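You operate a simulated robot arm through the tools that you are given. There is no shell and no other tool.

The job below is to be done with a simulated two-armed robot. You get a single attempt, and the scene is never put back.

## Task
Aim the yellow-band blower where its display shows heat and run it until the display shows 45 C or less.
Fine: all the way on HIGH if it starts over 60 C, else on LOW; tilt knob tight before it runs; leave it running.

The check looks at the end state, three seconds after you hand in, the way a careful person would. Anything else that was tipped, shoved, dropped, spilled or broken makes it a failure.

## Robot
Two 7-joint arms with two-finger parallel grippers on one trunk that stands fixed in place. Base frame: the origin is at the foot of the trunk, x ahead of it, y to its left, z up. Lengths are in m, angles in rad, forces in N, time in s.
The left shoulder is at [0.05, 0.177, 1.179], the right one opposite. With the tool pointing down near the work surface each hand reaches from about 0.1 to 0.68 m from the base axis, measured 20 degrees to its own side. Payload 3.43 kg a hand.
The tool frame of a hand sits at the grasp point between the pads (the TCP): z along the fingers, y along the line on which they close. The tips reach 0.034 m beyond it. The gripper opens to 0.128 m. The fingers are 0.024 m wide and 0.012 m thick; the gripper's body (0.048 by 0.13 m) begins 0.096 m behind the TCP.
Orientation is that of the tool frame in the base frame, as a unit quaternion [x, y, z, w]. With the fingers straight down and closing along the base's y, the tool's x points along the base's -x, its y along +y and its z along -z.

## Interface
- The arms move only by the tool move_arm. It takes "left_deltas", "right_deltas" or both (then of equal length, played together; a hand with none holds still); each is a list of rows, each an object (a shift or turn left out is 0, a gripper value left out holds the last) with "delta_rot": the turn, a rotation vector about the base's x, y, z in rad, a list of three; "linear": the shift along the base's x, y, z in m, a list of three; "fingers": the finger opening in m, from 0 to 0.128. In form: [{"delta_rot": [ax, ay, az], "linear": [x, y, z], "fingers": fingers}, ...]. A call has 1 to 20 rows; each row is the pose to reach, as a shift and turn from the pose commanded when the call began. Rows are played at 5 a second. More than 0.05 m and 0.15 rad between two rows, or a gripper value outside its range, and nothing of the call is played. A pose out of reach is approached as far as the arm can. The call stops where the force on the tool passes 50 N (or 10 N more than at its start, if that is more) or the arm is blocked; 0.2 s more then pass. Each finger travels about 0.108 m/s and halts on what it meets, pressing with about 25 N; the grip force reading is that of the motor and also rises with nothing between the fingers. The clock runs only during rows and for 0.2 s after the last one: add rows that repeat a pose to give the fingers time. The reply holds the time, the measured pose of the TCP, the force on the tool along the base axes, the opening and the grip force, in the units named above and with some noise, with the torque about the TCP (base axes, N m) and any sound that the robot's microphone picked up.
- Cameras (640 x 400 px; columns grow to the right, rows downward): "scene" is now at [0.1362, -0.0644, 1.3603]; the picture's right is [-0.68, -0.73, 0.00], its down [-0.29, 0.28, -0.92] and it looks along [0.67, -0.63, -0.40] (base axes); focal length 214 px, centre (320, 200). "left" rides on the left gripper at [0.076, 0.011, -0.16] in its tool frame; the picture's right is [-0.15, 0.99, 0.00], its down [-0.88, -0.13, -0.46] and it looks along [-0.45, -0.07, 0.89] (tool axes); focal length 234 px, centre (320, 200). "right" rides on the right gripper at [0.076, -0.011, -0.16] in its tool frame; the picture's right is [0.15, 0.99, 0.00], its down [-0.88, 0.13, -0.46] and it looks along [-0.45, 0.07, 0.89] (tool axes); focal length 234 px, centre (320, 200). There is no depth. A picture from a camera that has moved, and an enlarged one, comes with that camera's place and axes in the base frame and with its lens.
- snapshot(camera): a new picture of that camera. It takes no simulated time.
- raise_lower(by): slides the trunk up (or, below 0, down) by that many m; the arms and the scene camera ride with it, the base frame stays. It gives what a move gives, with no picture.
- aim_head(pan, tilt): turns the head with the scene camera to pan (to the left, within 1.396 rad either way) and tilt (down, from -0.506 to 1.204), counted from straight ahead of the robot. It gives what a move gives.
- enlarge(camera, box): a new picture of the part [left, top, right, bottom] of that camera's present view, enlarged. It takes no simulated time.
- job_done(): hands the job in; it is judged then, once.

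Nothing tells you positions but the pictures and the camera data. Unless the task says otherwise, let go and move clear before handing in.

The tools are called after ">>>" as a command line: name --argument value ..., lists and objects as JSON in quotes. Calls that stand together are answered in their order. move_arm: Moves the arms, as the interface text tells. Its arguments: {"type":"object","properties":{"left_deltas":{"type":"array"},"right_deltas":{"type":"array"}},"required":[]} The other tools are called the same way: raise_lower (by) slides the trunk up or down; aim_head (pan, tilt) turns the head that bears the scene camera; snapshot (camera) takes a picture; enlarge (camera, box) takes an enlarged picture of a part of a camera's view; job_done () hands the job in.

At the start:

```text
time_s: 0.0
left_tcp_pos: [0.3707, -0.0491, 1.2707]
left_tool_rot: [0.0, 1.0, -0.001, -0.001]
left_force: [0.0, -0.5, -1.2]
left_torque: [0.01, -0.02, 0.0]
left_width: 0.1282
left_grip_force: 0.1
right_tcp_pos: [0.236, -0.2885, 1.2142]
right_tool_rot: [0.0, 1.0, 0.0, 0.0]
right_force: [0.3, 0.0, -0.3]
right_torque: [0.01, 0.0, 0.02]
right_width: 0.1279
right_grip_force: 0.1
trunk travel left (down, up): [-0.35, 0.051]
head pan, tilt: [-0.754, 0.414]
```

scene: 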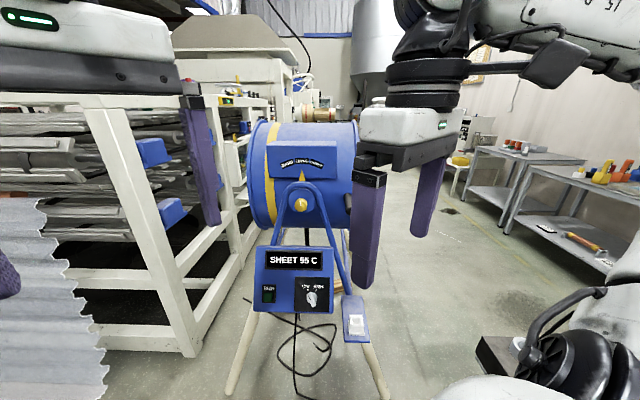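
right: 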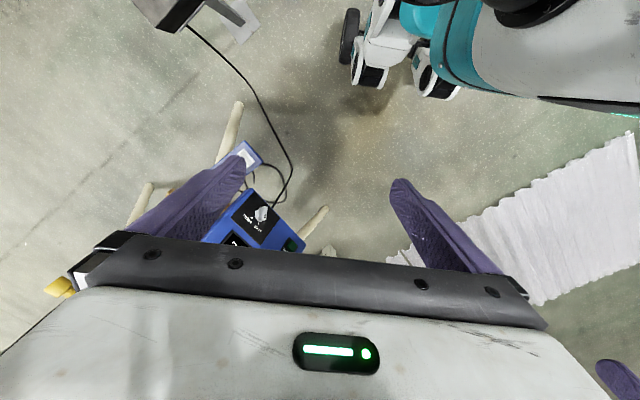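
left: 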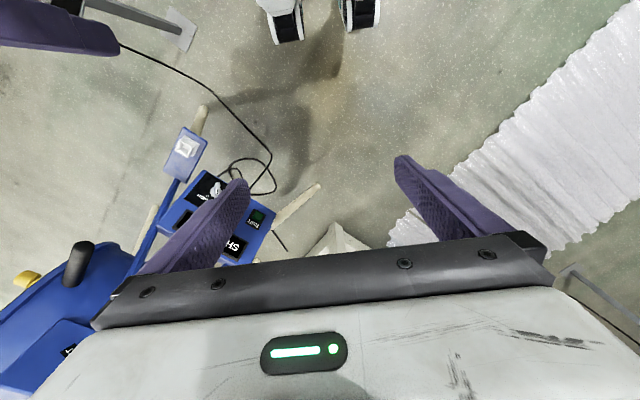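

I see a blue blower with a yellow band on a stand ahead and to the right, with a display that reads something like "SHEET 55 C". It has a LOW/HIGH knob, a small box with a switch on its side, and a tilt knob. I'll look closer before moving.

>>> enlarge --camera "scene" --box '[230, 230, 390, 350]'

>>> enlarge --camera "scene" --box '[230, 110, 390, 230]'

>>> enlarge --camera "left" --box '[0, 80, 320, 400]'

>>> enlarge --camera "right" --box '[120, 100, 360, 300]'

```text
3.33 times, centred on (310, 290) of scene
camera zoom: at [0.1362, -0.0644, 1.3603], right [-0.68, -0.73, 0.0], down [-0.29, 0.28, -0.92], along [0.67, -0.63, -0.4], focal length 715 px, centre (353, -100)
```

zoom: 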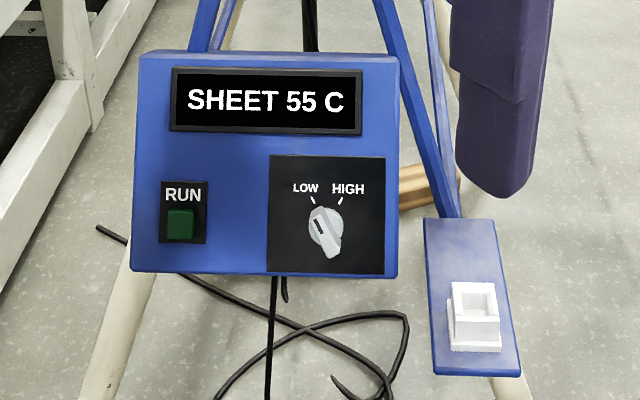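

```text
3.33 times, centred on (310, 170) of scene
camera zoom: at [0.1362, -0.0644, 1.3603], right [-0.68, -0.73, 0.0], down [-0.29, 0.28, -0.92], along [0.67, -0.63, -0.4], focal length 715 px, centre (353, 300)
```

zoom: 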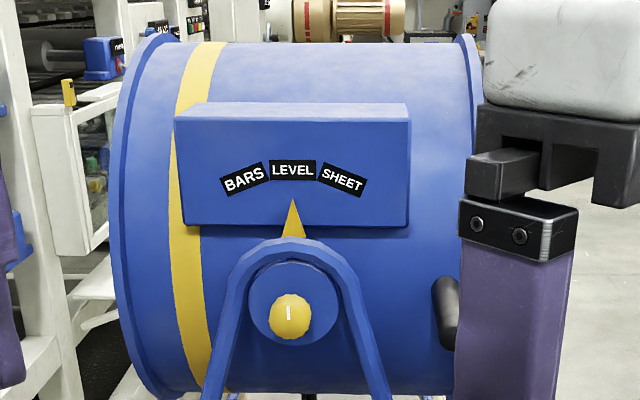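

```text
1.25 times, centred on (160, 240) of left
camera zoom: at [0.2936, -0.039, 1.4309], right [0.14, 0.99, 0.0], down [0.88, -0.13, 0.46], along [0.45, -0.07, -0.89], focal length 293 px, centre (520, 150)
```

zoom: 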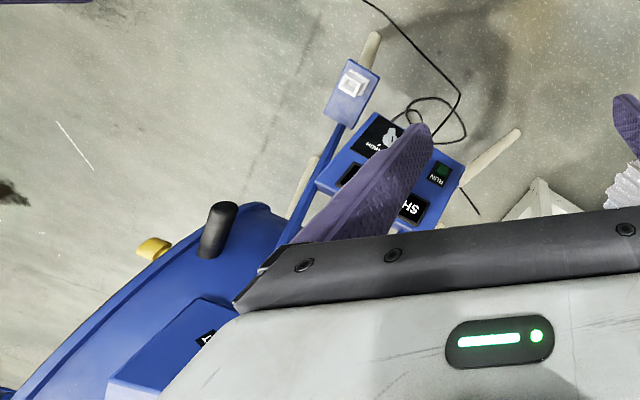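

```text
2.00 times, centred on (240, 200) of right
camera zoom: at [0.1613, -0.2989, 1.3732], right [-0.15, 0.99, 0.0], down [0.88, 0.13, 0.46], along [0.45, 0.07, -0.89], focal length 468 px, centre (480, 200)
```

zoom: 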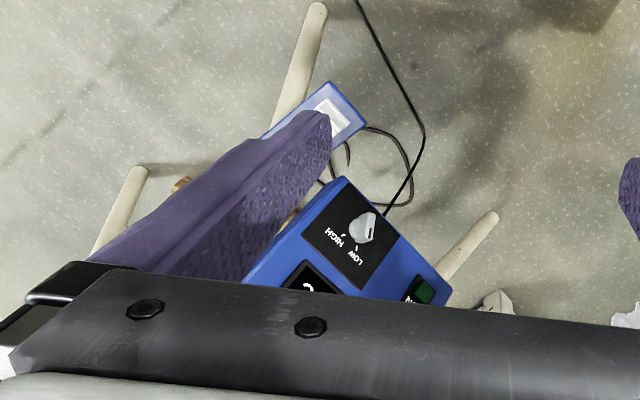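

The display reads SHEET 55 C, which means aim at SHEET and run on LOW. The tilt scale pointer is now at LEVEL. I'll turn the head for clearer views of the parts.

>>> aim_head --pan -0.75 --tilt 0.75

>>> snapshot --camera "scene"

>>> enlarge --camera "left" --box '[0, 220, 160, 320]'

>>> enlarge --camera "left" --box '[140, 100, 300, 260]'

```text
time_s: 0.8
left_tcp_pos: [0.3694, -0.0493, 1.2727]
left_tool_rot: [-0.001, 1.0, -0.001, 0.0]
left_force: [-0.2, -0.3, 0.4]
left_torque: [-0.06, -0.02, 0.02]
left_width: 0.128
left_grip_force: 0.0
right_tcp_pos: [0.2369, -0.2874, 1.2143]
right_tool_rot: [0.0, 1.0, 0.0, -0.001]
right_force: [0.1, 0.2, 0.0]
right_torque: [-0.02, 0.01, -0.03]
right_width: 0.128
right_grip_force: 0.0
trunk travel left (down, up): [-0.35, 0.051]
head pan, tilt: [-0.75, 0.75]
```

```text
taken
camera scene: at [0.1294, -0.0576, 1.3305], right [-0.68, -0.73, 0.0], down [-0.5, 0.46, -0.73], along [0.54, -0.5, -0.68], focal length 214 px, centre (320, 200)
```

scene: 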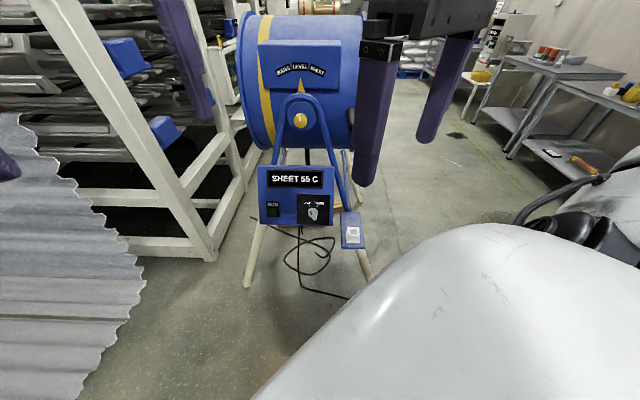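

```text
4.00 times, centred on (80, 270) of left
camera zoom: at [0.2936, -0.0389, 1.431], right [0.14, 0.99, 0.0], down [0.88, -0.13, 0.46], along [0.45, -0.07, -0.89], focal length 937 px, centre (1280, -80)
```

zoom: 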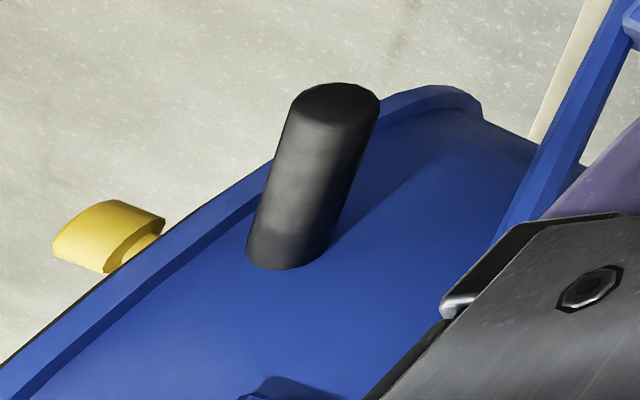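

```text
2.50 times, centred on (220, 180) of left
camera zoom: at [0.2936, -0.0389, 1.431], right [0.14, 0.99, 0.0], down [0.88, -0.13, 0.46], along [0.45, -0.07, -0.89], focal length 585 px, centre (570, 250)
```

zoom: 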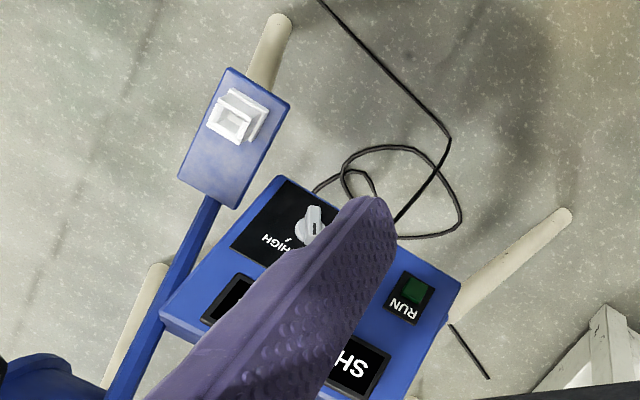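

The RUN square and LOW/HIGH knob are around (0.6, -0.4, 0.72). A rocker plate sits to their right near (0.43, -0.51, 0.66), and the drum hub is around (0.68, -0.48, 1.05). I'll turn the right hand to face the blower, roughly azimuth -45 degrees, so its camera can inspect things.

>>> move_arm --right_deltas '[{"delta_rot": [0, 0, -0.14], "linear": [0, 0, 0.0]}, {"delta_rot": [0, 0, -0.28], "linear": [-0.01, 0, 0]}, {"delta_rot": [0, 0, -0.42], "linear": [-0.02, 0, 0]}, {"delta_rot": [0, 0, -0.56], "linear": [-0.03, 0, 0]}, {"delta_rot": [0, 0, -0.7], "linear": [-0.03, 0, 0]}, {"delta_rot": [0, 0, -0.785], "linear": [-0.03, 0, 0]}]'

```text
time_s: 2.2
left_tcp_pos: [0.3697, -0.0504, 1.2718]
left_tool_rot: [0.0, 1.0, -0.001, 0.0]
left_force: [-0.1, 0.2, -0.2]
left_torque: [-0.01, -0.01, -0.02]
left_width: 0.128
left_grip_force: 0.1
right_tcp_pos: [0.2061, -0.2884, 1.2129]
right_tool_rot: [0.384, 0.923, 0.0, 0.0]
right_force: [0.2, 0.3, 0.0]
right_torque: [0.03, -0.02, 0.0]
right_width: 0.1279
right_grip_force: 0.0
trunk travel left (down, up): [-0.35, 0.051]
head pan, tilt: [-0.75, 0.75]
```

The hand turned cleanly. Next I'll pitch it up about 45 degrees and look.

>>> move_arm --right_deltas '[{"delta_rot": [-0.099, -0.099, 0]}, {"delta_rot": [-0.198, -0.198, 0]}, {"delta_rot": [-0.297, -0.297, 0]}, {"delta_rot": [-0.396, -0.396, 0]}, {"delta_rot": [-0.495, -0.495, 0]}, {"delta_rot": [-0.555, -0.555, 0]}]'

>>> snapshot --camera "right"

>>> snapshot --camera "scene"

>>> snapshot --camera "left"

```text
time_s: 3.6
left_tcp_pos: [0.3694, -0.0493, 1.2719]
left_tool_rot: [-0.001, 1.0, 0.0, 0.0]
left_force: [-0.4, 0.5, 0.0]
left_torque: [-0.04, 0.02, 0.01]
left_width: 0.128
left_grip_force: 0.1
right_tcp_pos: [0.2087, -0.2845, 1.2222]
right_tool_rot: [0.353, 0.853, -0.147, 0.355]
right_force: [0.1, -0.5, -0.3]
right_torque: [0.02, -0.01, 0.0]
right_width: 0.1279
right_grip_force: 0.0
right hand out of reach, approached as far as the arm can: row 6
trunk travel left (down, up): [-0.35, 0.051]
head pan, tilt: [-0.75, 0.75]
```

```text
taken
camera right: at [0.0833, -0.174, 1.2821], right [0.63, 0.77, -0.1], down [0.3, -0.12, 0.95], along [0.72, -0.62, -0.31], focal length 234 px, centre (320, 200)
```

right: 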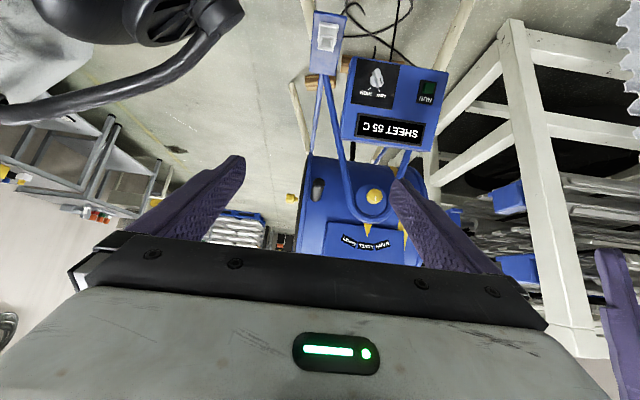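

```text
taken
camera scene: at [0.1293, -0.0572, 1.3305], right [-0.68, -0.73, 0.0], down [-0.5, 0.46, -0.73], along [0.54, -0.5, -0.68], focal length 214 px, centre (320, 200)
```

scene: 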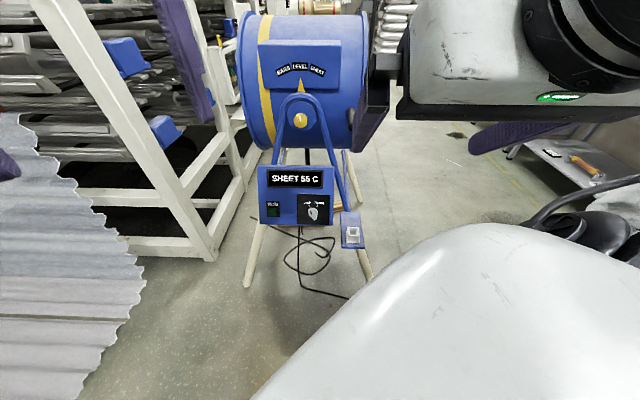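

```text
taken
camera left: at [0.2935, -0.0386, 1.431], right [0.14, 0.99, 0.0], down [0.88, -0.13, 0.46], along [0.45, -0.07, -0.89], focal length 234 px, centre (320, 200)
```

left: 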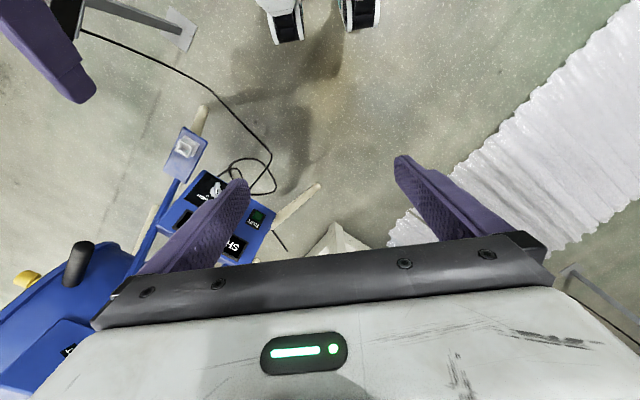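

From here the right camera sees the whole front of the blower, upside-down. I'll enlarge the panel, rocker, hub and drum.

>>> enlarge --camera "right" --box '[270, 150, 430, 250]'

>>> enlarge --camera "right" --box '[300, 40, 460, 160]'

>>> enlarge --camera "right" --box '[295, 0, 375, 60]'

>>> enlarge --camera "right" --box '[350, 50, 440, 110]'

>>> enlarge --camera "scene" --box '[250, 150, 370, 255]'

```text
4.00 times, centred on (350, 200) of right
camera zoom: at [0.0833, -0.174, 1.2821], right [0.63, 0.77, -0.1], down [0.3, -0.12, 0.95], along [0.72, -0.62, -0.31], focal length 937 px, centre (200, 200)
```

zoom: 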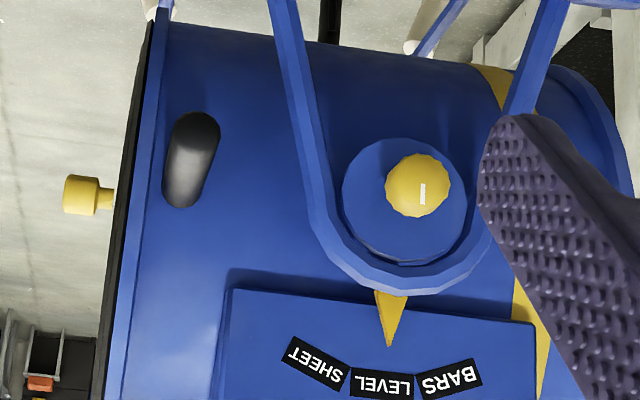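

```text
3.33 times, centred on (380, 100) of right
camera zoom: at [0.0833, -0.174, 1.2821], right [0.63, 0.77, -0.1], down [0.3, -0.12, 0.95], along [0.72, -0.62, -0.31], focal length 781 px, centre (120, 533)
```

zoom: 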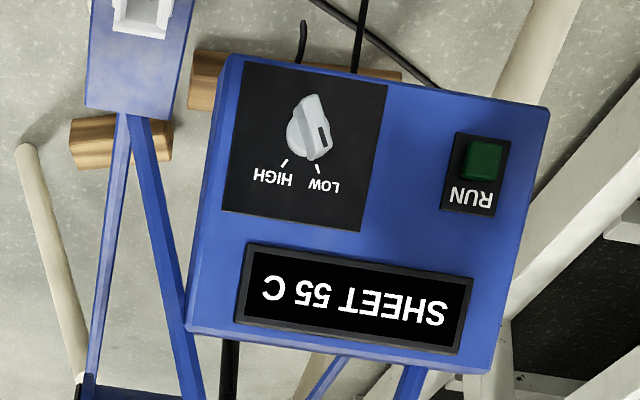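

```text
6.67 times, centred on (335, 30) of right
camera zoom: at [0.0833, -0.174, 1.2821], right [0.63, 0.77, -0.1], down [0.3, -0.12, 0.95], along [0.72, -0.62, -0.31], focal length 1561 px, centre (220, 1333)
```

zoom: 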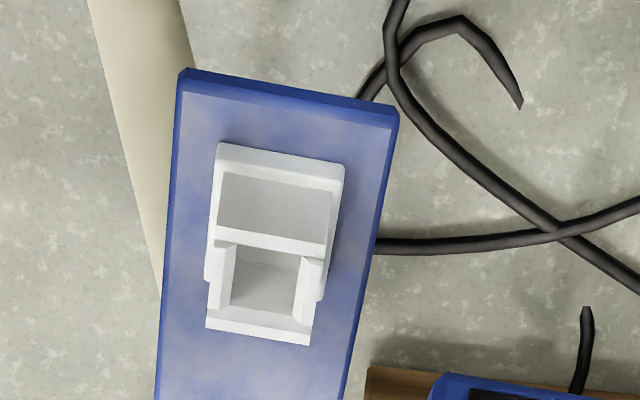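

```text
6.67 times, centred on (395, 80) of right
camera zoom: at [0.0833, -0.174, 1.2821], right [0.63, 0.77, -0.1], down [0.3, -0.12, 0.95], along [0.72, -0.62, -0.31], focal length 1561 px, centre (-180, 1000)
```

zoom: 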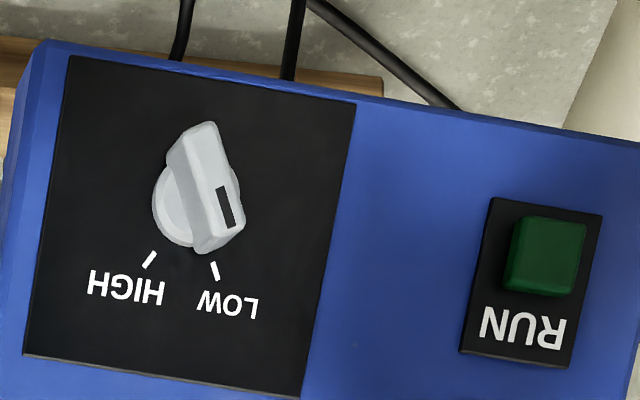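

```text
3.81 times, centred on (310, 202) of scene
camera zoom: at [0.1293, -0.0572, 1.3305], right [-0.68, -0.73, 0.0], down [-0.5, 0.46, -0.73], along [0.54, -0.5, -0.68], focal length 817 px, centre (358, 190)
```

zoom: 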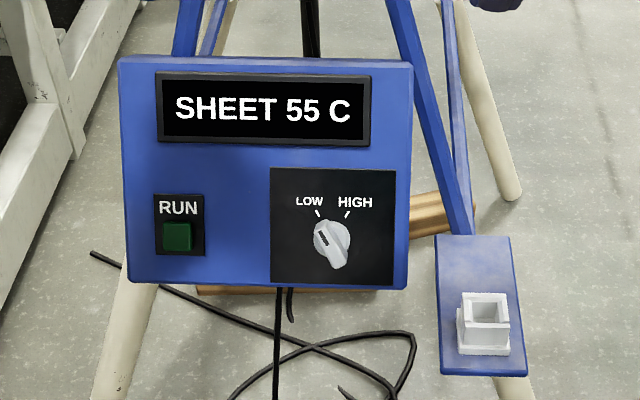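

The selector's mark lines up with LOW and the green RUN button is dark, so it isn't running. The tilt knob is the yellow one with a white mark on the hub, at about (0.657, -0.467, 1.053). A black handle stands out beside it, with its tip near (0.528, -0.564, 1.042). I'll move the left hand aside and bring the right hand level, facing the hub from a distance.

>>> move_arm --right_deltas '[{"delta_rot": [-0.09, -0.09, 0], "linear": [0.035, 0.002, -0.017]}, {"delta_rot": [-0.18, -0.18, 0], "linear": [0.07, 0.004, -0.034]}, {"delta_rot": [-0.27, -0.27, 0], "linear": [0.105, 0.006, -0.05]}, {"delta_rot": [-0.36, -0.36, 0], "linear": [0.14, 0.008, -0.067]}, {"delta_rot": [-0.45, -0.45, 0], "linear": [0.17, 0.01, -0.084]}, {"delta_rot": [-0.555, -0.555, 0], "linear": [0.2, 0.01, -0.1]}]' --left_deltas '[{"linear": [-0.01, 0.03, 0]}, {"linear": [-0.02, 0.06, 0]}, {"linear": [-0.03, 0.09, 0]}, {"linear": [-0.04, 0.12, 0]}, {"linear": [-0.05, 0.15, 0]}, {"linear": [-0.05, 0.17, 0]}]'

>>> snapshot --camera "right"

>>> snapshot --camera "scene"

```text
time_s: 4.0
left_tcp_pos: [0.3658, -0.035, 1.2698]
left_tool_rot: [0.0, 1.0, -0.002, -0.001]
left_force: [0.0, -0.1, 1.2]
left_torque: [-0.03, -0.03, -0.02]
left_width: 0.1277
left_grip_force: 0.2
right_tcp_pos: [0.2263, -0.2763, 1.2288]
right_tool_rot: [0.346, 0.845, -0.155, 0.376]
right_force: [0.9, 0.0, 2.6]
right_torque: [0.2, 0.29, -0.15]
right_width: 0.1279
right_grip_force: 0.1
right hand out of reach, approached as far as the arm can: row 1
trunk travel left (down, up): [-0.35, 0.051]
head pan, tilt: [-0.75, 0.75]
stopped in row 1 (right hand): the force on the tool passed its limit at 103 N (the readings are from after the stop); the commanded pose is now the measured one
```

```text
taken
camera right: at [0.0992, -0.1651, 1.2794], right [0.63, 0.77, -0.11], down [0.27, -0.08, 0.96], along [0.73, -0.63, -0.26], focal length 234 px, centre (320, 200)
```

right: 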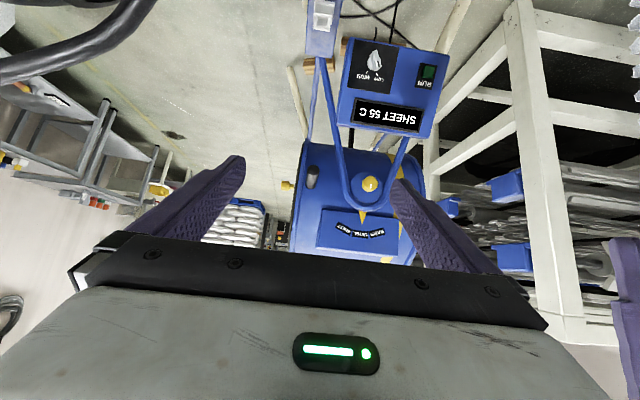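

```text
taken
camera scene: at [0.1299, -0.0558, 1.3305], right [-0.68, -0.73, 0.0], down [-0.5, 0.46, -0.73], along [0.54, -0.5, -0.68], focal length 214 px, centre (320, 200)
```

scene: 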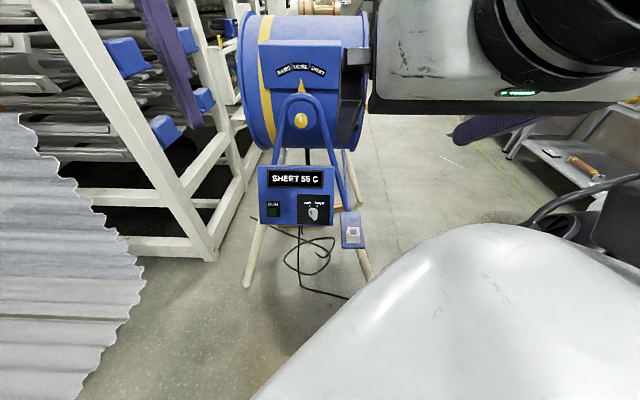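

The right wrist bumped something close to the robot's own head or body, and nothing near the blower was touched. I'll move the hand straight out and down first, then tilt it.

>>> move_arm --right_deltas '[{"linear": [0.03, -0.02, -0.01]}, {"linear": [0.06, -0.03, -0.03]}, {"linear": [0.09, -0.03, -0.05]}, {"linear": [0.12, -0.02, -0.07]}, {"linear": [0.15, -0.01, -0.09]}, {"linear": [0.18, 0.0, -0.1]}]'

>>> snapshot --camera "scene"

```text
time_s: 5.4
left_tcp_pos: [0.3659, -0.0379, 1.2708]
left_tool_rot: [0.0, 1.0, 0.0, -0.001]
left_force: [0.9, 0.2, 0.1]
left_torque: [0.0, 0.01, 0.01]
left_width: 0.1282
left_grip_force: 0.0
right_tcp_pos: [0.4067, -0.28, 1.1272]
right_tool_rot: [0.347, 0.845, -0.154, 0.376]
right_force: [0.1, -0.1, -0.2]
right_torque: [0.0, 0.04, 0.0]
right_width: 0.1278
right_grip_force: 0.0
right hand out of reach, approached as far as the arm can: row 1, 2, 3
trunk travel left (down, up): [-0.35, 0.051]
head pan, tilt: [-0.75, 0.75]
```

```text
taken
camera scene: at [0.1301, -0.0576, 1.3303], right [-0.68, -0.73, 0.0], down [-0.5, 0.47, -0.73], along [0.53, -0.5, -0.68], focal length 214 px, centre (320, 200)
```

scene: 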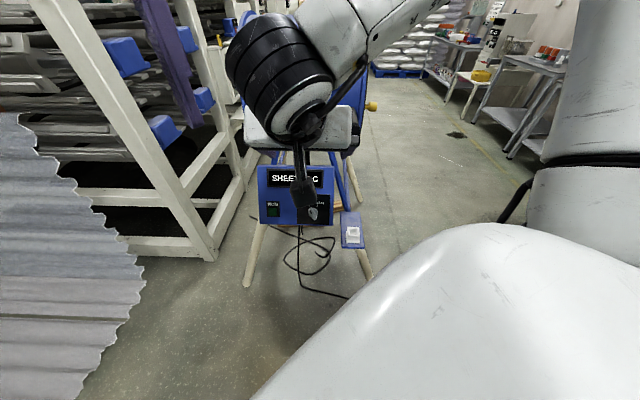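

The arm is clear of the body now. I'll tilt the hand to horizontal while moving a little toward the blower, still stopping well short of it.

>>> move_arm --right_deltas '[{"delta_rot": [-0.087, -0.087, 0], "linear": [0.012, -0.01, -0.005]}, {"delta_rot": [-0.174, -0.174, 0], "linear": [0.024, -0.02, -0.01]}, {"delta_rot": [-0.261, -0.261, 0], "linear": [0.036, -0.03, -0.015]}, {"delta_rot": [-0.348, -0.348, 0], "linear": [0.048, -0.04, -0.02]}, {"delta_rot": [-0.435, -0.435, 0], "linear": [0.06, -0.05, -0.025]}, {"delta_rot": [-0.522, -0.522, 0], "linear": [0.07, -0.06, -0.03]}]'

>>> snapshot --camera "right"

>>> snapshot --camera "scene"

>>> snapshot --camera "left"

```text
time_s: 6.8
left_tcp_pos: [0.3652, -0.0374, 1.2707]
left_tool_rot: [-0.001, 1.0, 0.0, -0.001]
left_force: [0.2, -0.6, 0.1]
left_torque: [-0.02, 0.03, -0.01]
left_width: 0.1279
left_grip_force: 0.0
right_tcp_pos: [0.4893, -0.3629, 1.1084]
right_tool_rot: [0.267, 0.653, -0.27, 0.655]
right_force: [0.7, -0.5, 0.7]
right_torque: [-0.05, -0.06, 0.01]
right_width: 0.128
right_grip_force: 0.0
right hand out of reach, approached as far as the arm can: row 5, 6
trunk travel left (down, up): [-0.35, 0.051]
head pan, tilt: [-0.75, 0.75]
```

```text
taken
camera right: at [0.3694, -0.258, 1.0313], right [0.69, 0.7, -0.15], down [-0.23, 0.42, 0.88], along [0.68, -0.58, 0.45], focal length 234 px, centre (320, 200)
```

right: 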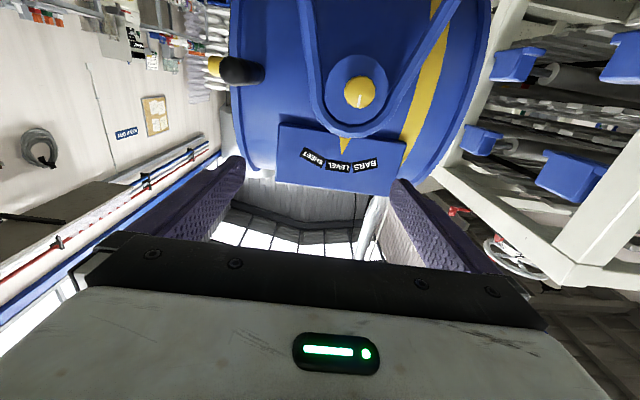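

```text
taken
camera scene: at [0.1298, -0.0578, 1.3304], right [-0.68, -0.73, 0.0], down [-0.5, 0.47, -0.73], along [0.53, -0.5, -0.68], focal length 214 px, centre (320, 200)
```

scene: 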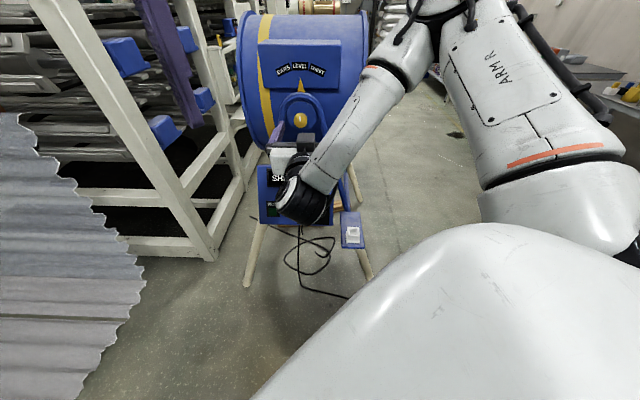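

```text
taken
camera left: at [0.2895, -0.0266, 1.4307], right [0.15, 0.99, 0.0], down [0.88, -0.13, 0.46], along [0.45, -0.07, -0.89], focal length 234 px, centre (320, 200)
```

left: 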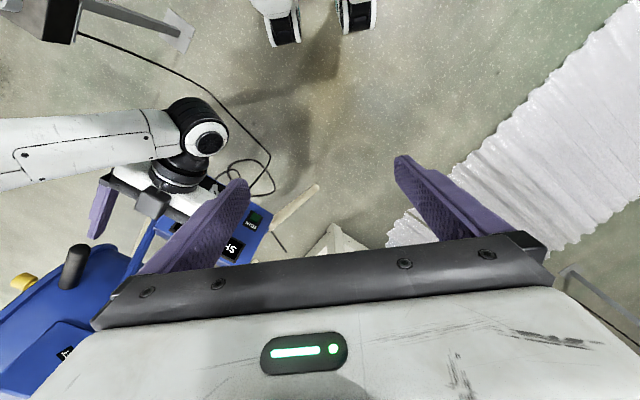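

The hand is horizontal and in front of the hub, about 0.2 m away. I'll zoom in on the hub knob, handle and scale from this camera.

>>> enlarge --camera "right" --box '[270, 30, 430, 180]'

>>> enlarge --camera "right" --box '[190, 20, 290, 110]'

>>> enlarge --camera "scene" --box '[235, 10, 375, 150]'

```text
2.67 times, centred on (350, 105) of right
camera zoom: at [0.3694, -0.258, 1.0313], right [0.69, 0.7, -0.15], down [-0.23, 0.42, 0.88], along [0.68, -0.58, 0.45], focal length 624 px, centre (240, 453)
```

zoom: 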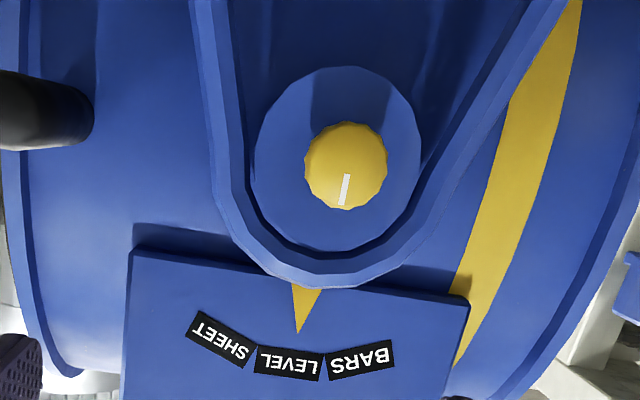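

```text
4.44 times, centred on (240, 65) of right
camera zoom: at [0.3694, -0.258, 1.0313], right [0.69, 0.7, -0.15], down [-0.23, 0.42, 0.88], along [0.68, -0.58, 0.45], focal length 1041 px, centre (676, 800)
```

zoom: 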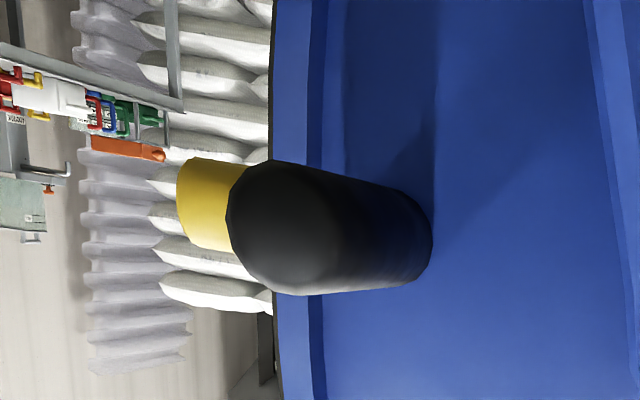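

```text
2.86 times, centred on (305, 80) of scene
camera zoom: at [0.1298, -0.0578, 1.3304], right [-0.68, -0.73, 0.0], down [-0.5, 0.47, -0.73], along [0.53, -0.5, -0.68], focal length 613 px, centre (363, 543)
```

zoom: 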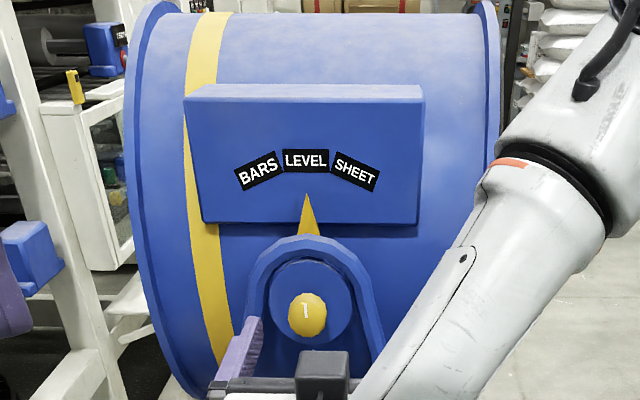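

The pointer is fixed to the yoke and the scale rides on the drum, so raising the handle (drum counter-clockwise as seen from here) should bring SHEET under it. I'll line the right hand up 10 cm in front of the hub knob, and shift the left hand so its camera watches from the side.

>>> move_arm --right_deltas '[{"delta_rot": [0, 0, -0.01], "linear": [0.02, -0.008, -0.015]}, {"delta_rot": [0, 0, -0.02], "linear": [0.045, -0.018, -0.03]}, {"delta_rot": [0, 0, -0.025], "linear": [0.07, -0.027, -0.045]}, {"delta_rot": [0, 0, -0.025], "linear": [0.095, -0.036, -0.055]}, {"delta_rot": [0, 0, -0.025], "linear": [0.121, -0.046, -0.065], "fingers": 0.09}]' --left_deltas '[{"linear": [0.03, 0, 0]}, {"linear": [0.06, 0, 0]}, {"linear": [0.09, 0, 0]}, {"linear": [0.12, 0, 0]}, {"linear": [0.15, 0, 0]}]'

>>> snapshot --camera "right"

>>> snapshot --camera "left"

>>> snapshot --camera "scene"

```text
time_s: 8.0
left_tcp_pos: [0.4897, -0.0262, 1.2707]
left_tool_rot: [-0.009, 1.0, -0.011, 0.001]
left_force: [-0.4, 0.2, 0.3]
left_torque: [0.05, 0.04, 0.02]
left_width: 0.1277
left_grip_force: 0.2
left hand out of reach, approached as far as the arm can: row 4, 5
right_tcp_pos: [0.6041, -0.4167, 1.0531]
right_tool_rot: [0.276, 0.65, -0.279, 0.651]
right_force: [1.7, -0.2, -0.4]
right_torque: [0.0, 0.01, 0.02]
right_width: 0.0898
right_grip_force: 0.1
right hand out of reach, approached as far as the arm can: row 4, 5
trunk travel left (down, up): [-0.35, 0.051]
head pan, tilt: [-0.75, 0.75]
```

```text
taken
camera right: at [0.4858, -0.3096, 0.9773], right [0.71, 0.68, -0.15], down [-0.22, 0.42, 0.88], along [0.67, -0.59, 0.45], focal length 234 px, centre (320, 200)
```

right: 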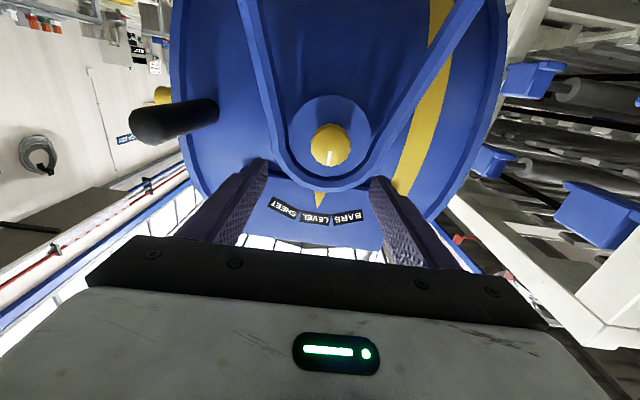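

```text
taken
camera left: at [0.4128, -0.0133, 1.4292], right [0.13, 0.99, -0.02], down [0.88, -0.11, 0.46], along [0.45, -0.08, -0.89], focal length 234 px, centre (320, 200)
```

left: 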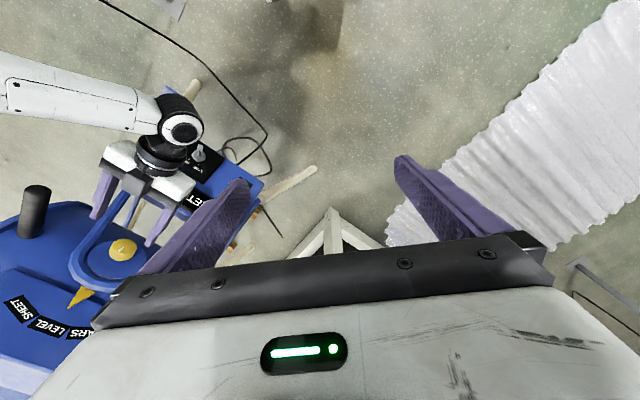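

```text
taken
camera scene: at [0.1302, -0.0582, 1.3303], right [-0.68, -0.73, 0.0], down [-0.5, 0.47, -0.73], along [0.53, -0.5, -0.68], focal length 214 px, centre (320, 200)
```

scene: 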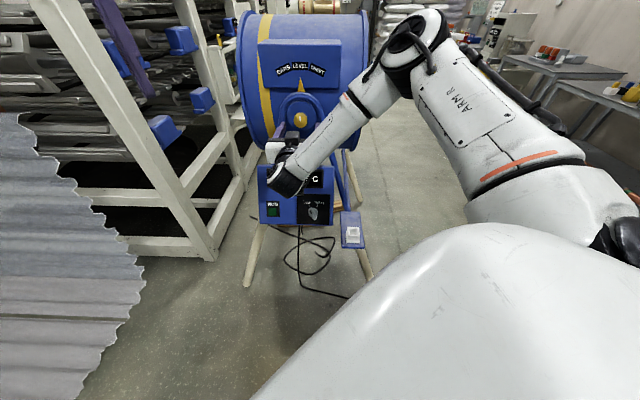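

The arm is near a wrist limit here because the forearm slopes down too steeply. I'll back the right hand away from the blower, then lower the trunk so the hub is nearer shoulder height.

>>> move_arm --right_deltas '[{"linear": [-0.025, 0.026, 0.01]}, {"linear": [-0.05, 0.052, 0.02]}, {"linear": [-0.075, 0.078, 0.03]}, {"linear": [-0.1, 0.104, 0.04]}, {"linear": [-0.125, 0.13, 0.045]}, {"linear": [-0.14, 0.145, 0.05]}]'

>>> snapshot --camera "left"

```text
time_s: 9.4
left_tcp_pos: [0.4885, -0.0266, 1.2666]
left_tool_rot: [-0.01, 1.0, -0.008, -0.002]
left_force: [0.1, -0.8, 0.1]
left_torque: [-0.03, -0.05, -0.01]
left_width: 0.128
left_grip_force: 0.0
right_tcp_pos: [0.5399, -0.344, 1.0901]
right_tool_rot: [0.275, 0.65, -0.279, 0.651]
right_force: [-0.3, 0.2, -0.5]
right_torque: [-0.01, 0.0, 0.0]
right_width: 0.0901
right_grip_force: 0.0
right hand out of reach, approached as far as the arm can: row 3, 4, 5, 6
trunk travel left (down, up): [-0.35, 0.051]
head pan, tilt: [-0.75, 0.75]
```

```text
taken
camera left: at [0.4135, -0.0134, 1.4263], right [0.13, 0.99, -0.02], down [0.88, -0.11, 0.46], along [0.45, -0.07, -0.89], focal length 234 px, centre (320, 200)
```

left: 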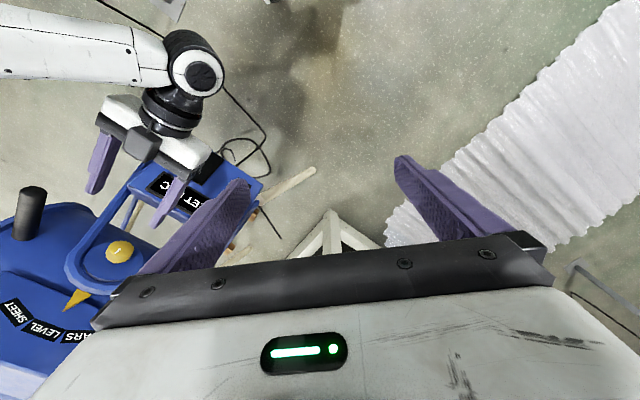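

Pulling straight back level is limited. I'll pitch the fingers down again while backing away from the panel, then lower the trunk.

>>> move_arm --right_deltas '[{"delta_rot": [0.085, 0.085, 0], "linear": [-0.015, 0.008, 0.01]}, {"delta_rot": [0.17, 0.17, 0], "linear": [-0.03, 0.016, 0.02]}, {"delta_rot": [0.255, 0.255, 0], "linear": [-0.045, 0.024, 0.03]}, {"delta_rot": [0.34, 0.34, 0], "linear": [-0.06, 0.032, 0.035]}, {"delta_rot": [0.425, 0.425, 0], "linear": [-0.08, 0.04, 0.04]}]'

```text
time_s: 10.6
left_tcp_pos: [0.4893, -0.0252, 1.2664]
left_tool_rot: [-0.01, 1.0, -0.009, 0.0]
left_force: [-1.1, 0.6, 0.5]
left_torque: [0.03, -0.01, -0.02]
left_width: 0.1281
left_grip_force: 0.0
right_tcp_pos: [0.4607, -0.303, 1.1289]
right_tool_rot: [0.34, 0.816, -0.188, 0.428]
right_force: [1.1, 0.5, -0.7]
right_torque: [0.01, 0.0, 0.04]
right_width: 0.09
right_grip_force: 0.0
trunk travel left (down, up): [-0.35, 0.051]
head pan, tilt: [-0.75, 0.75]
```

The pose is clear of the blower. Lowering the trunk now.

>>> raise_lower --by -0.22

>>> aim_head --pan -0.75 --tilt 0.4

>>> snapshot --camera "scene"

>>> snapshot --camera "left"

>>> snapshot --camera "right"

```text
time_s: 12.9
left_tcp_pos: [0.4889, -0.0253, 1.0484]
left_tool_rot: [-0.009, 1.0, -0.008, 0.0]
left_force: [-0.1, 0.8, -0.7]
left_torque: [-0.02, -0.02, -0.02]
left_width: 0.1281
left_grip_force: 0.1
right_tcp_pos: [0.4616, -0.3038, 0.9084]
right_tool_rot: [0.341, 0.815, -0.189, 0.429]
right_force: [0.5, -1.0, 0.0]
right_torque: [0.0, 0.03, 0.0]
right_width: 0.0899
right_grip_force: 0.1
trunk travel left (down, up): [-0.13, 0.271]
head pan, tilt: [-0.75, 0.75]
```

```text
time_s: 13.7
left_tcp_pos: [0.4892, -0.0256, 1.0475]
left_tool_rot: [-0.009, 1.0, -0.009, 0.0]
left_force: [0.1, 0.0, 0.4]
left_torque: [-0.02, -0.03, 0.03]
left_width: 0.128
left_grip_force: 0.2
right_tcp_pos: [0.4623, -0.3038, 0.9084]
right_tool_rot: [0.341, 0.815, -0.189, 0.429]
right_force: [0.7, -0.6, -0.2]
right_torque: [0.02, -0.01, 0.03]
right_width: 0.0898
right_grip_force: 0.0
trunk travel left (down, up): [-0.13, 0.271]
head pan, tilt: [-0.75, 0.4]
```

```text
taken
camera scene: at [0.1366, -0.0642, 1.1415], right [-0.68, -0.73, 0.0], down [-0.29, 0.27, -0.92], along [0.67, -0.63, -0.39], focal length 214 px, centre (320, 200)
```

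scene: 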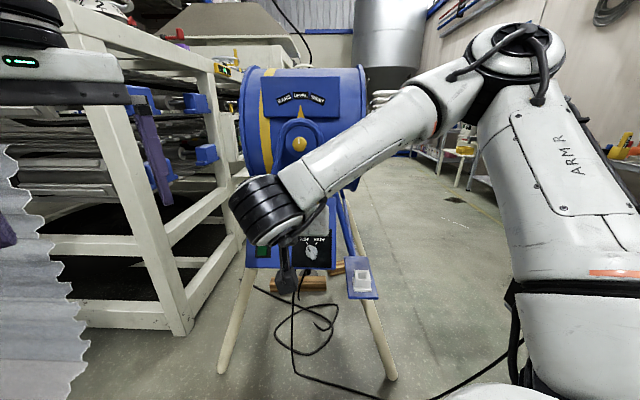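

```text
taken
camera left: at [0.413, -0.0133, 1.2073], right [0.13, 0.99, -0.02], down [0.88, -0.11, 0.46], along [0.45, -0.07, -0.89], focal length 234 px, centre (320, 200)
```

left: 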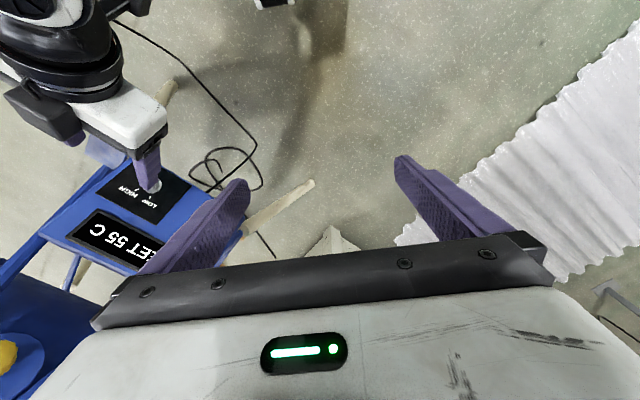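

```text
taken
camera right: at [0.3333, -0.186, 0.9355], right [0.65, 0.75, -0.14], down [0.19, 0.02, 0.98], along [0.74, -0.67, -0.13], focal length 234 px, centre (320, 200)
```

right: 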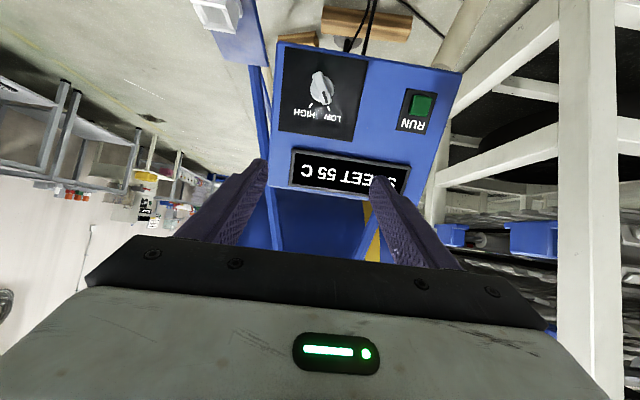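

I have a close look at the panel now. I'll zoom in on the selector, the RUN button and the white fixture.

>>> enlarge --camera "right" --box '[280, 40, 380, 140]'

>>> enlarge --camera "right" --box '[380, 70, 470, 140]'

>>> enlarge --camera "right" --box '[180, 0, 280, 80]'

>>> enlarge --camera "scene" --box '[290, 230, 390, 300]'

>>> enlarge --camera "scene" --box '[230, 60, 380, 190]'

```text
4.00 times, centred on (330, 90) of right
camera zoom: at [0.3333, -0.186, 0.9355], right [0.65, 0.75, -0.14], down [0.19, 0.02, 0.98], along [0.74, -0.67, -0.13], focal length 937 px, centre (280, 640)
```

zoom: 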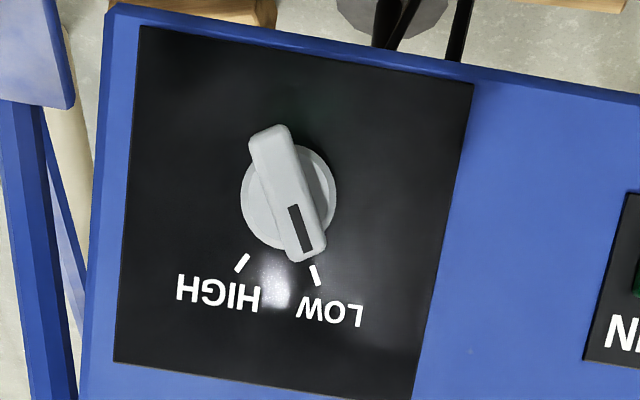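

```text
5.71 times, centred on (425, 105) of right
camera zoom: at [0.3333, -0.186, 0.9355], right [0.65, 0.75, -0.14], down [0.19, 0.02, 0.98], along [0.74, -0.67, -0.13], focal length 1338 px, centre (-280, 743)
```

zoom: 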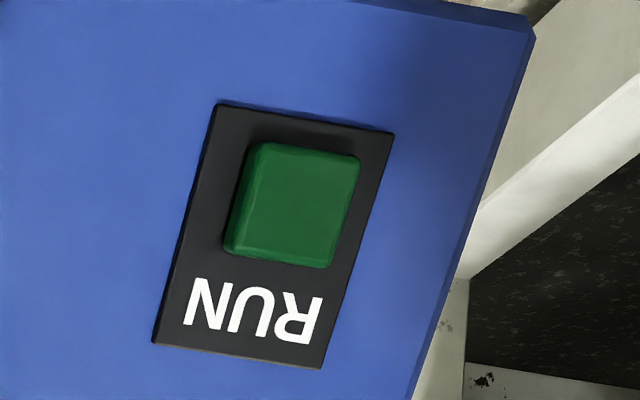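

```text
5.00 times, centred on (230, 40) of right
camera zoom: at [0.3333, -0.186, 0.9355], right [0.65, 0.75, -0.14], down [0.19, 0.02, 0.98], along [0.74, -0.67, -0.13], focal length 1171 px, centre (770, 1000)
```

zoom: 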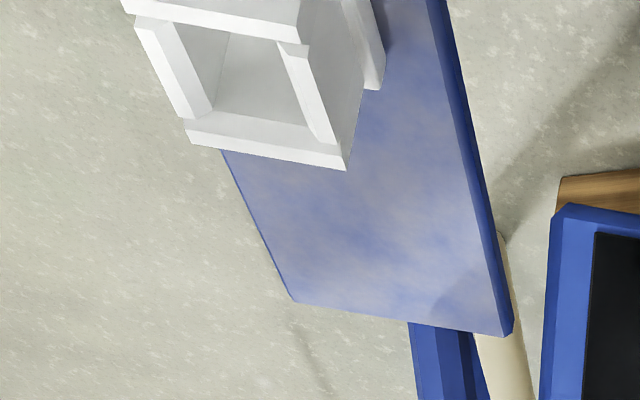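

```text
5.71 times, centred on (340, 265) of scene
camera zoom: at [0.1366, -0.0642, 1.1415], right [-0.68, -0.73, 0.0], down [-0.29, 0.27, -0.92], along [0.67, -0.63, -0.39], focal length 1226 px, centre (206, -171)
```

zoom: 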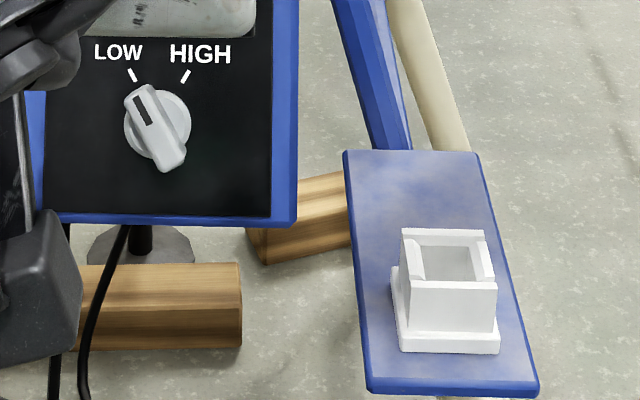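

```text
3.08 times, centred on (305, 125) of scene
camera zoom: at [0.1366, -0.0642, 1.1415], right [-0.68, -0.73, 0.0], down [-0.29, 0.27, -0.92], along [0.67, -0.63, -0.39], focal length 660 px, centre (366, 431)
```

zoom: 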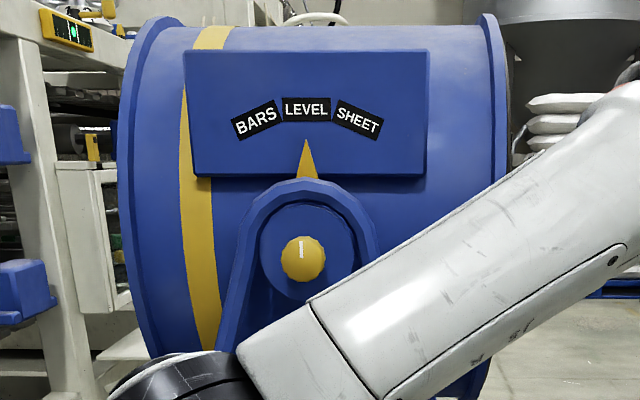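

The selector is clearly on LOW and the button is dark. The white item is just an open holder on the plate, so I'll stay away from it. Now I'll raise and level the right hand in front of the hub knob.

>>> move_arm --right_deltas '[{"delta_rot": [-0.085, -0.083, 0], "linear": [0.01, -0.007, 0.035]}, {"delta_rot": [-0.17, -0.166, 0], "linear": [0.03, -0.02, 0.07]}, {"delta_rot": [-0.255, -0.249, 0], "linear": [0.055, -0.04, 0.1]}, {"delta_rot": [-0.34, -0.331, 0], "linear": [0.085, -0.06, 0.125]}, {"delta_rot": [-0.427, -0.414, 0], "linear": [0.115, -0.082, 0.135]}, {"delta_rot": [-0.427, -0.414, 0], "linear": [0.148, -0.105, 0.135]}]'

>>> snapshot --camera "right"

>>> snapshot --camera "scene"

>>> snapshot --camera "left"

```text
time_s: 15.1
left_tcp_pos: [0.4907, -0.0247, 1.0483]
left_tool_rot: [-0.01, 1.0, -0.008, 0.0]
left_force: [0.5, 0.7, -0.6]
left_torque: [0.01, 0.01, 0.0]
left_width: 0.1281
left_grip_force: 0.1
right_tcp_pos: [0.6095, -0.4103, 1.0447]
right_tool_rot: [0.274, 0.652, -0.283, 0.648]
right_force: [0.4, -0.3, 0.5]
right_torque: [0.0, 0.03, -0.01]
right_width: 0.0902
right_grip_force: 0.1
trunk travel left (down, up): [-0.13, 0.271]
head pan, tilt: [-0.75, 0.4]
```

```text
taken
camera right: at [0.4914, -0.3035, 0.9684], right [0.71, 0.68, -0.16], down [-0.21, 0.43, 0.88], along [0.67, -0.59, 0.45], focal length 234 px, centre (320, 200)
```

right: 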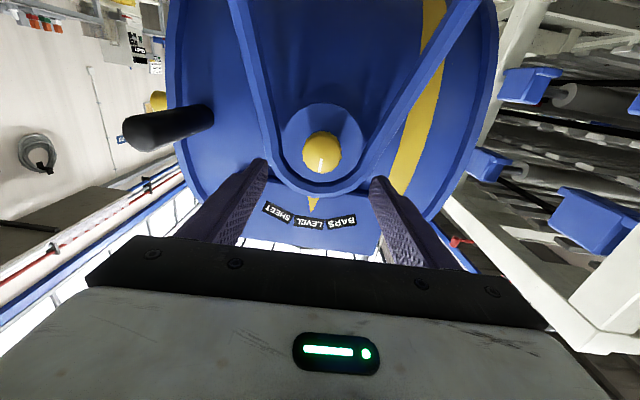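

```text
taken
camera scene: at [0.1367, -0.0643, 1.1415], right [-0.68, -0.73, 0.0], down [-0.28, 0.27, -0.92], along [0.67, -0.63, -0.39], focal length 214 px, centre (320, 200)
```

scene: 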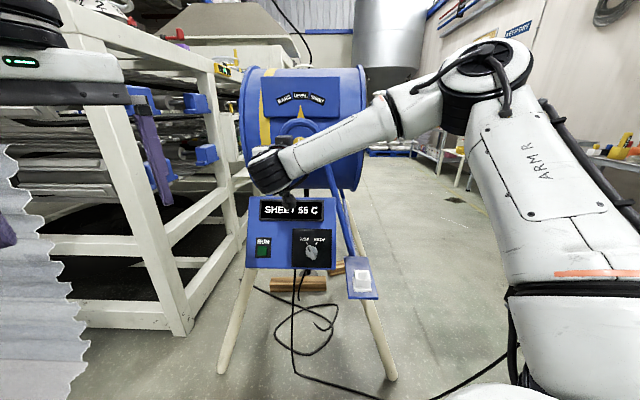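

```text
taken
camera left: at [0.413, -0.0134, 1.2073], right [0.13, 0.99, -0.02], down [0.88, -0.11, 0.46], along [0.45, -0.07, -0.89], focal length 234 px, centre (320, 200)
```

left: 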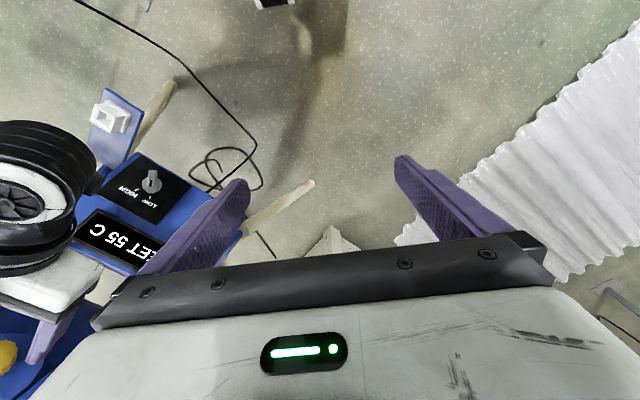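

The knob is now nearly centred on the tool axis. Zooming in to check alignment before I advance.

>>> enlarge --camera "right" --box '[250, 90, 400, 220]'

>>> enlarge --camera "left" --box '[0, 240, 160, 400]'

>>> enlarge --camera "scene" --box '[230, 100, 370, 260]'

```text
3.08 times, centred on (325, 155) of right
camera zoom: at [0.4914, -0.3035, 0.9684], right [0.71, 0.68, -0.16], down [-0.21, 0.43, 0.88], along [0.67, -0.59, 0.45], focal length 720 px, centre (305, 338)
```

zoom: 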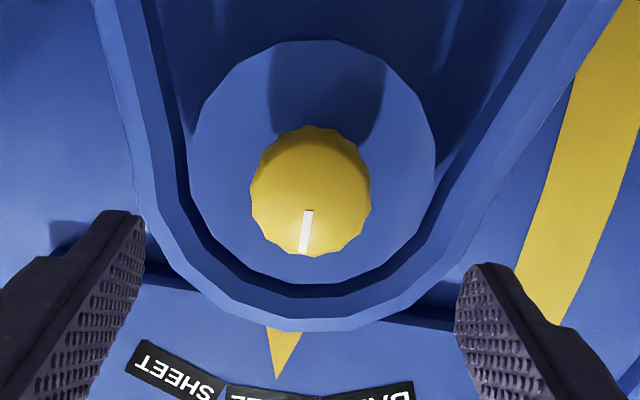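

```text
2.50 times, centred on (80, 320) of left
camera zoom: at [0.413, -0.0134, 1.2073], right [0.13, 0.99, -0.02], down [0.88, -0.11, 0.46], along [0.45, -0.07, -0.89], focal length 585 px, centre (920, -100)
```

zoom: 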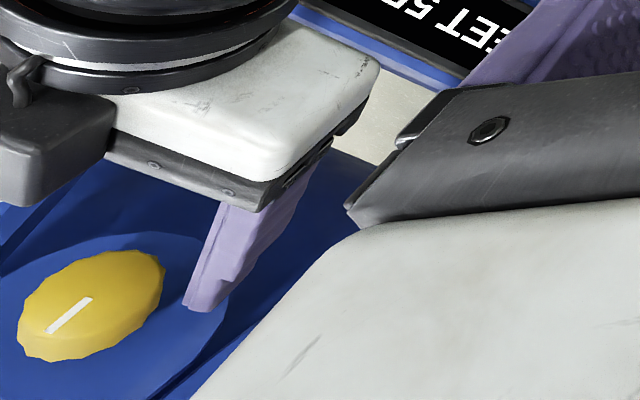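

```text
2.50 times, centred on (300, 180) of scene
camera zoom: at [0.1367, -0.0643, 1.1415], right [-0.68, -0.73, 0.0], down [-0.28, 0.27, -0.92], along [0.67, -0.63, -0.39], focal length 536 px, centre (370, 250)
```

zoom: 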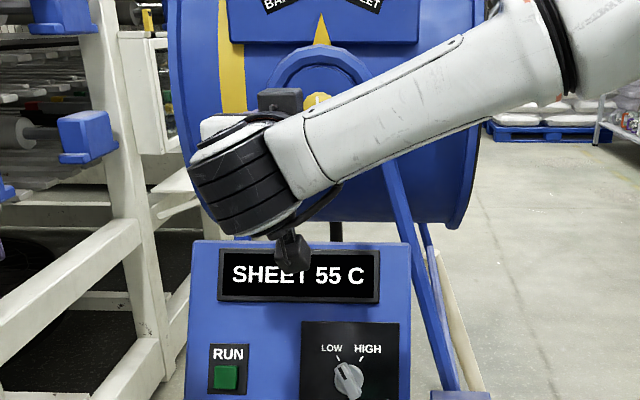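

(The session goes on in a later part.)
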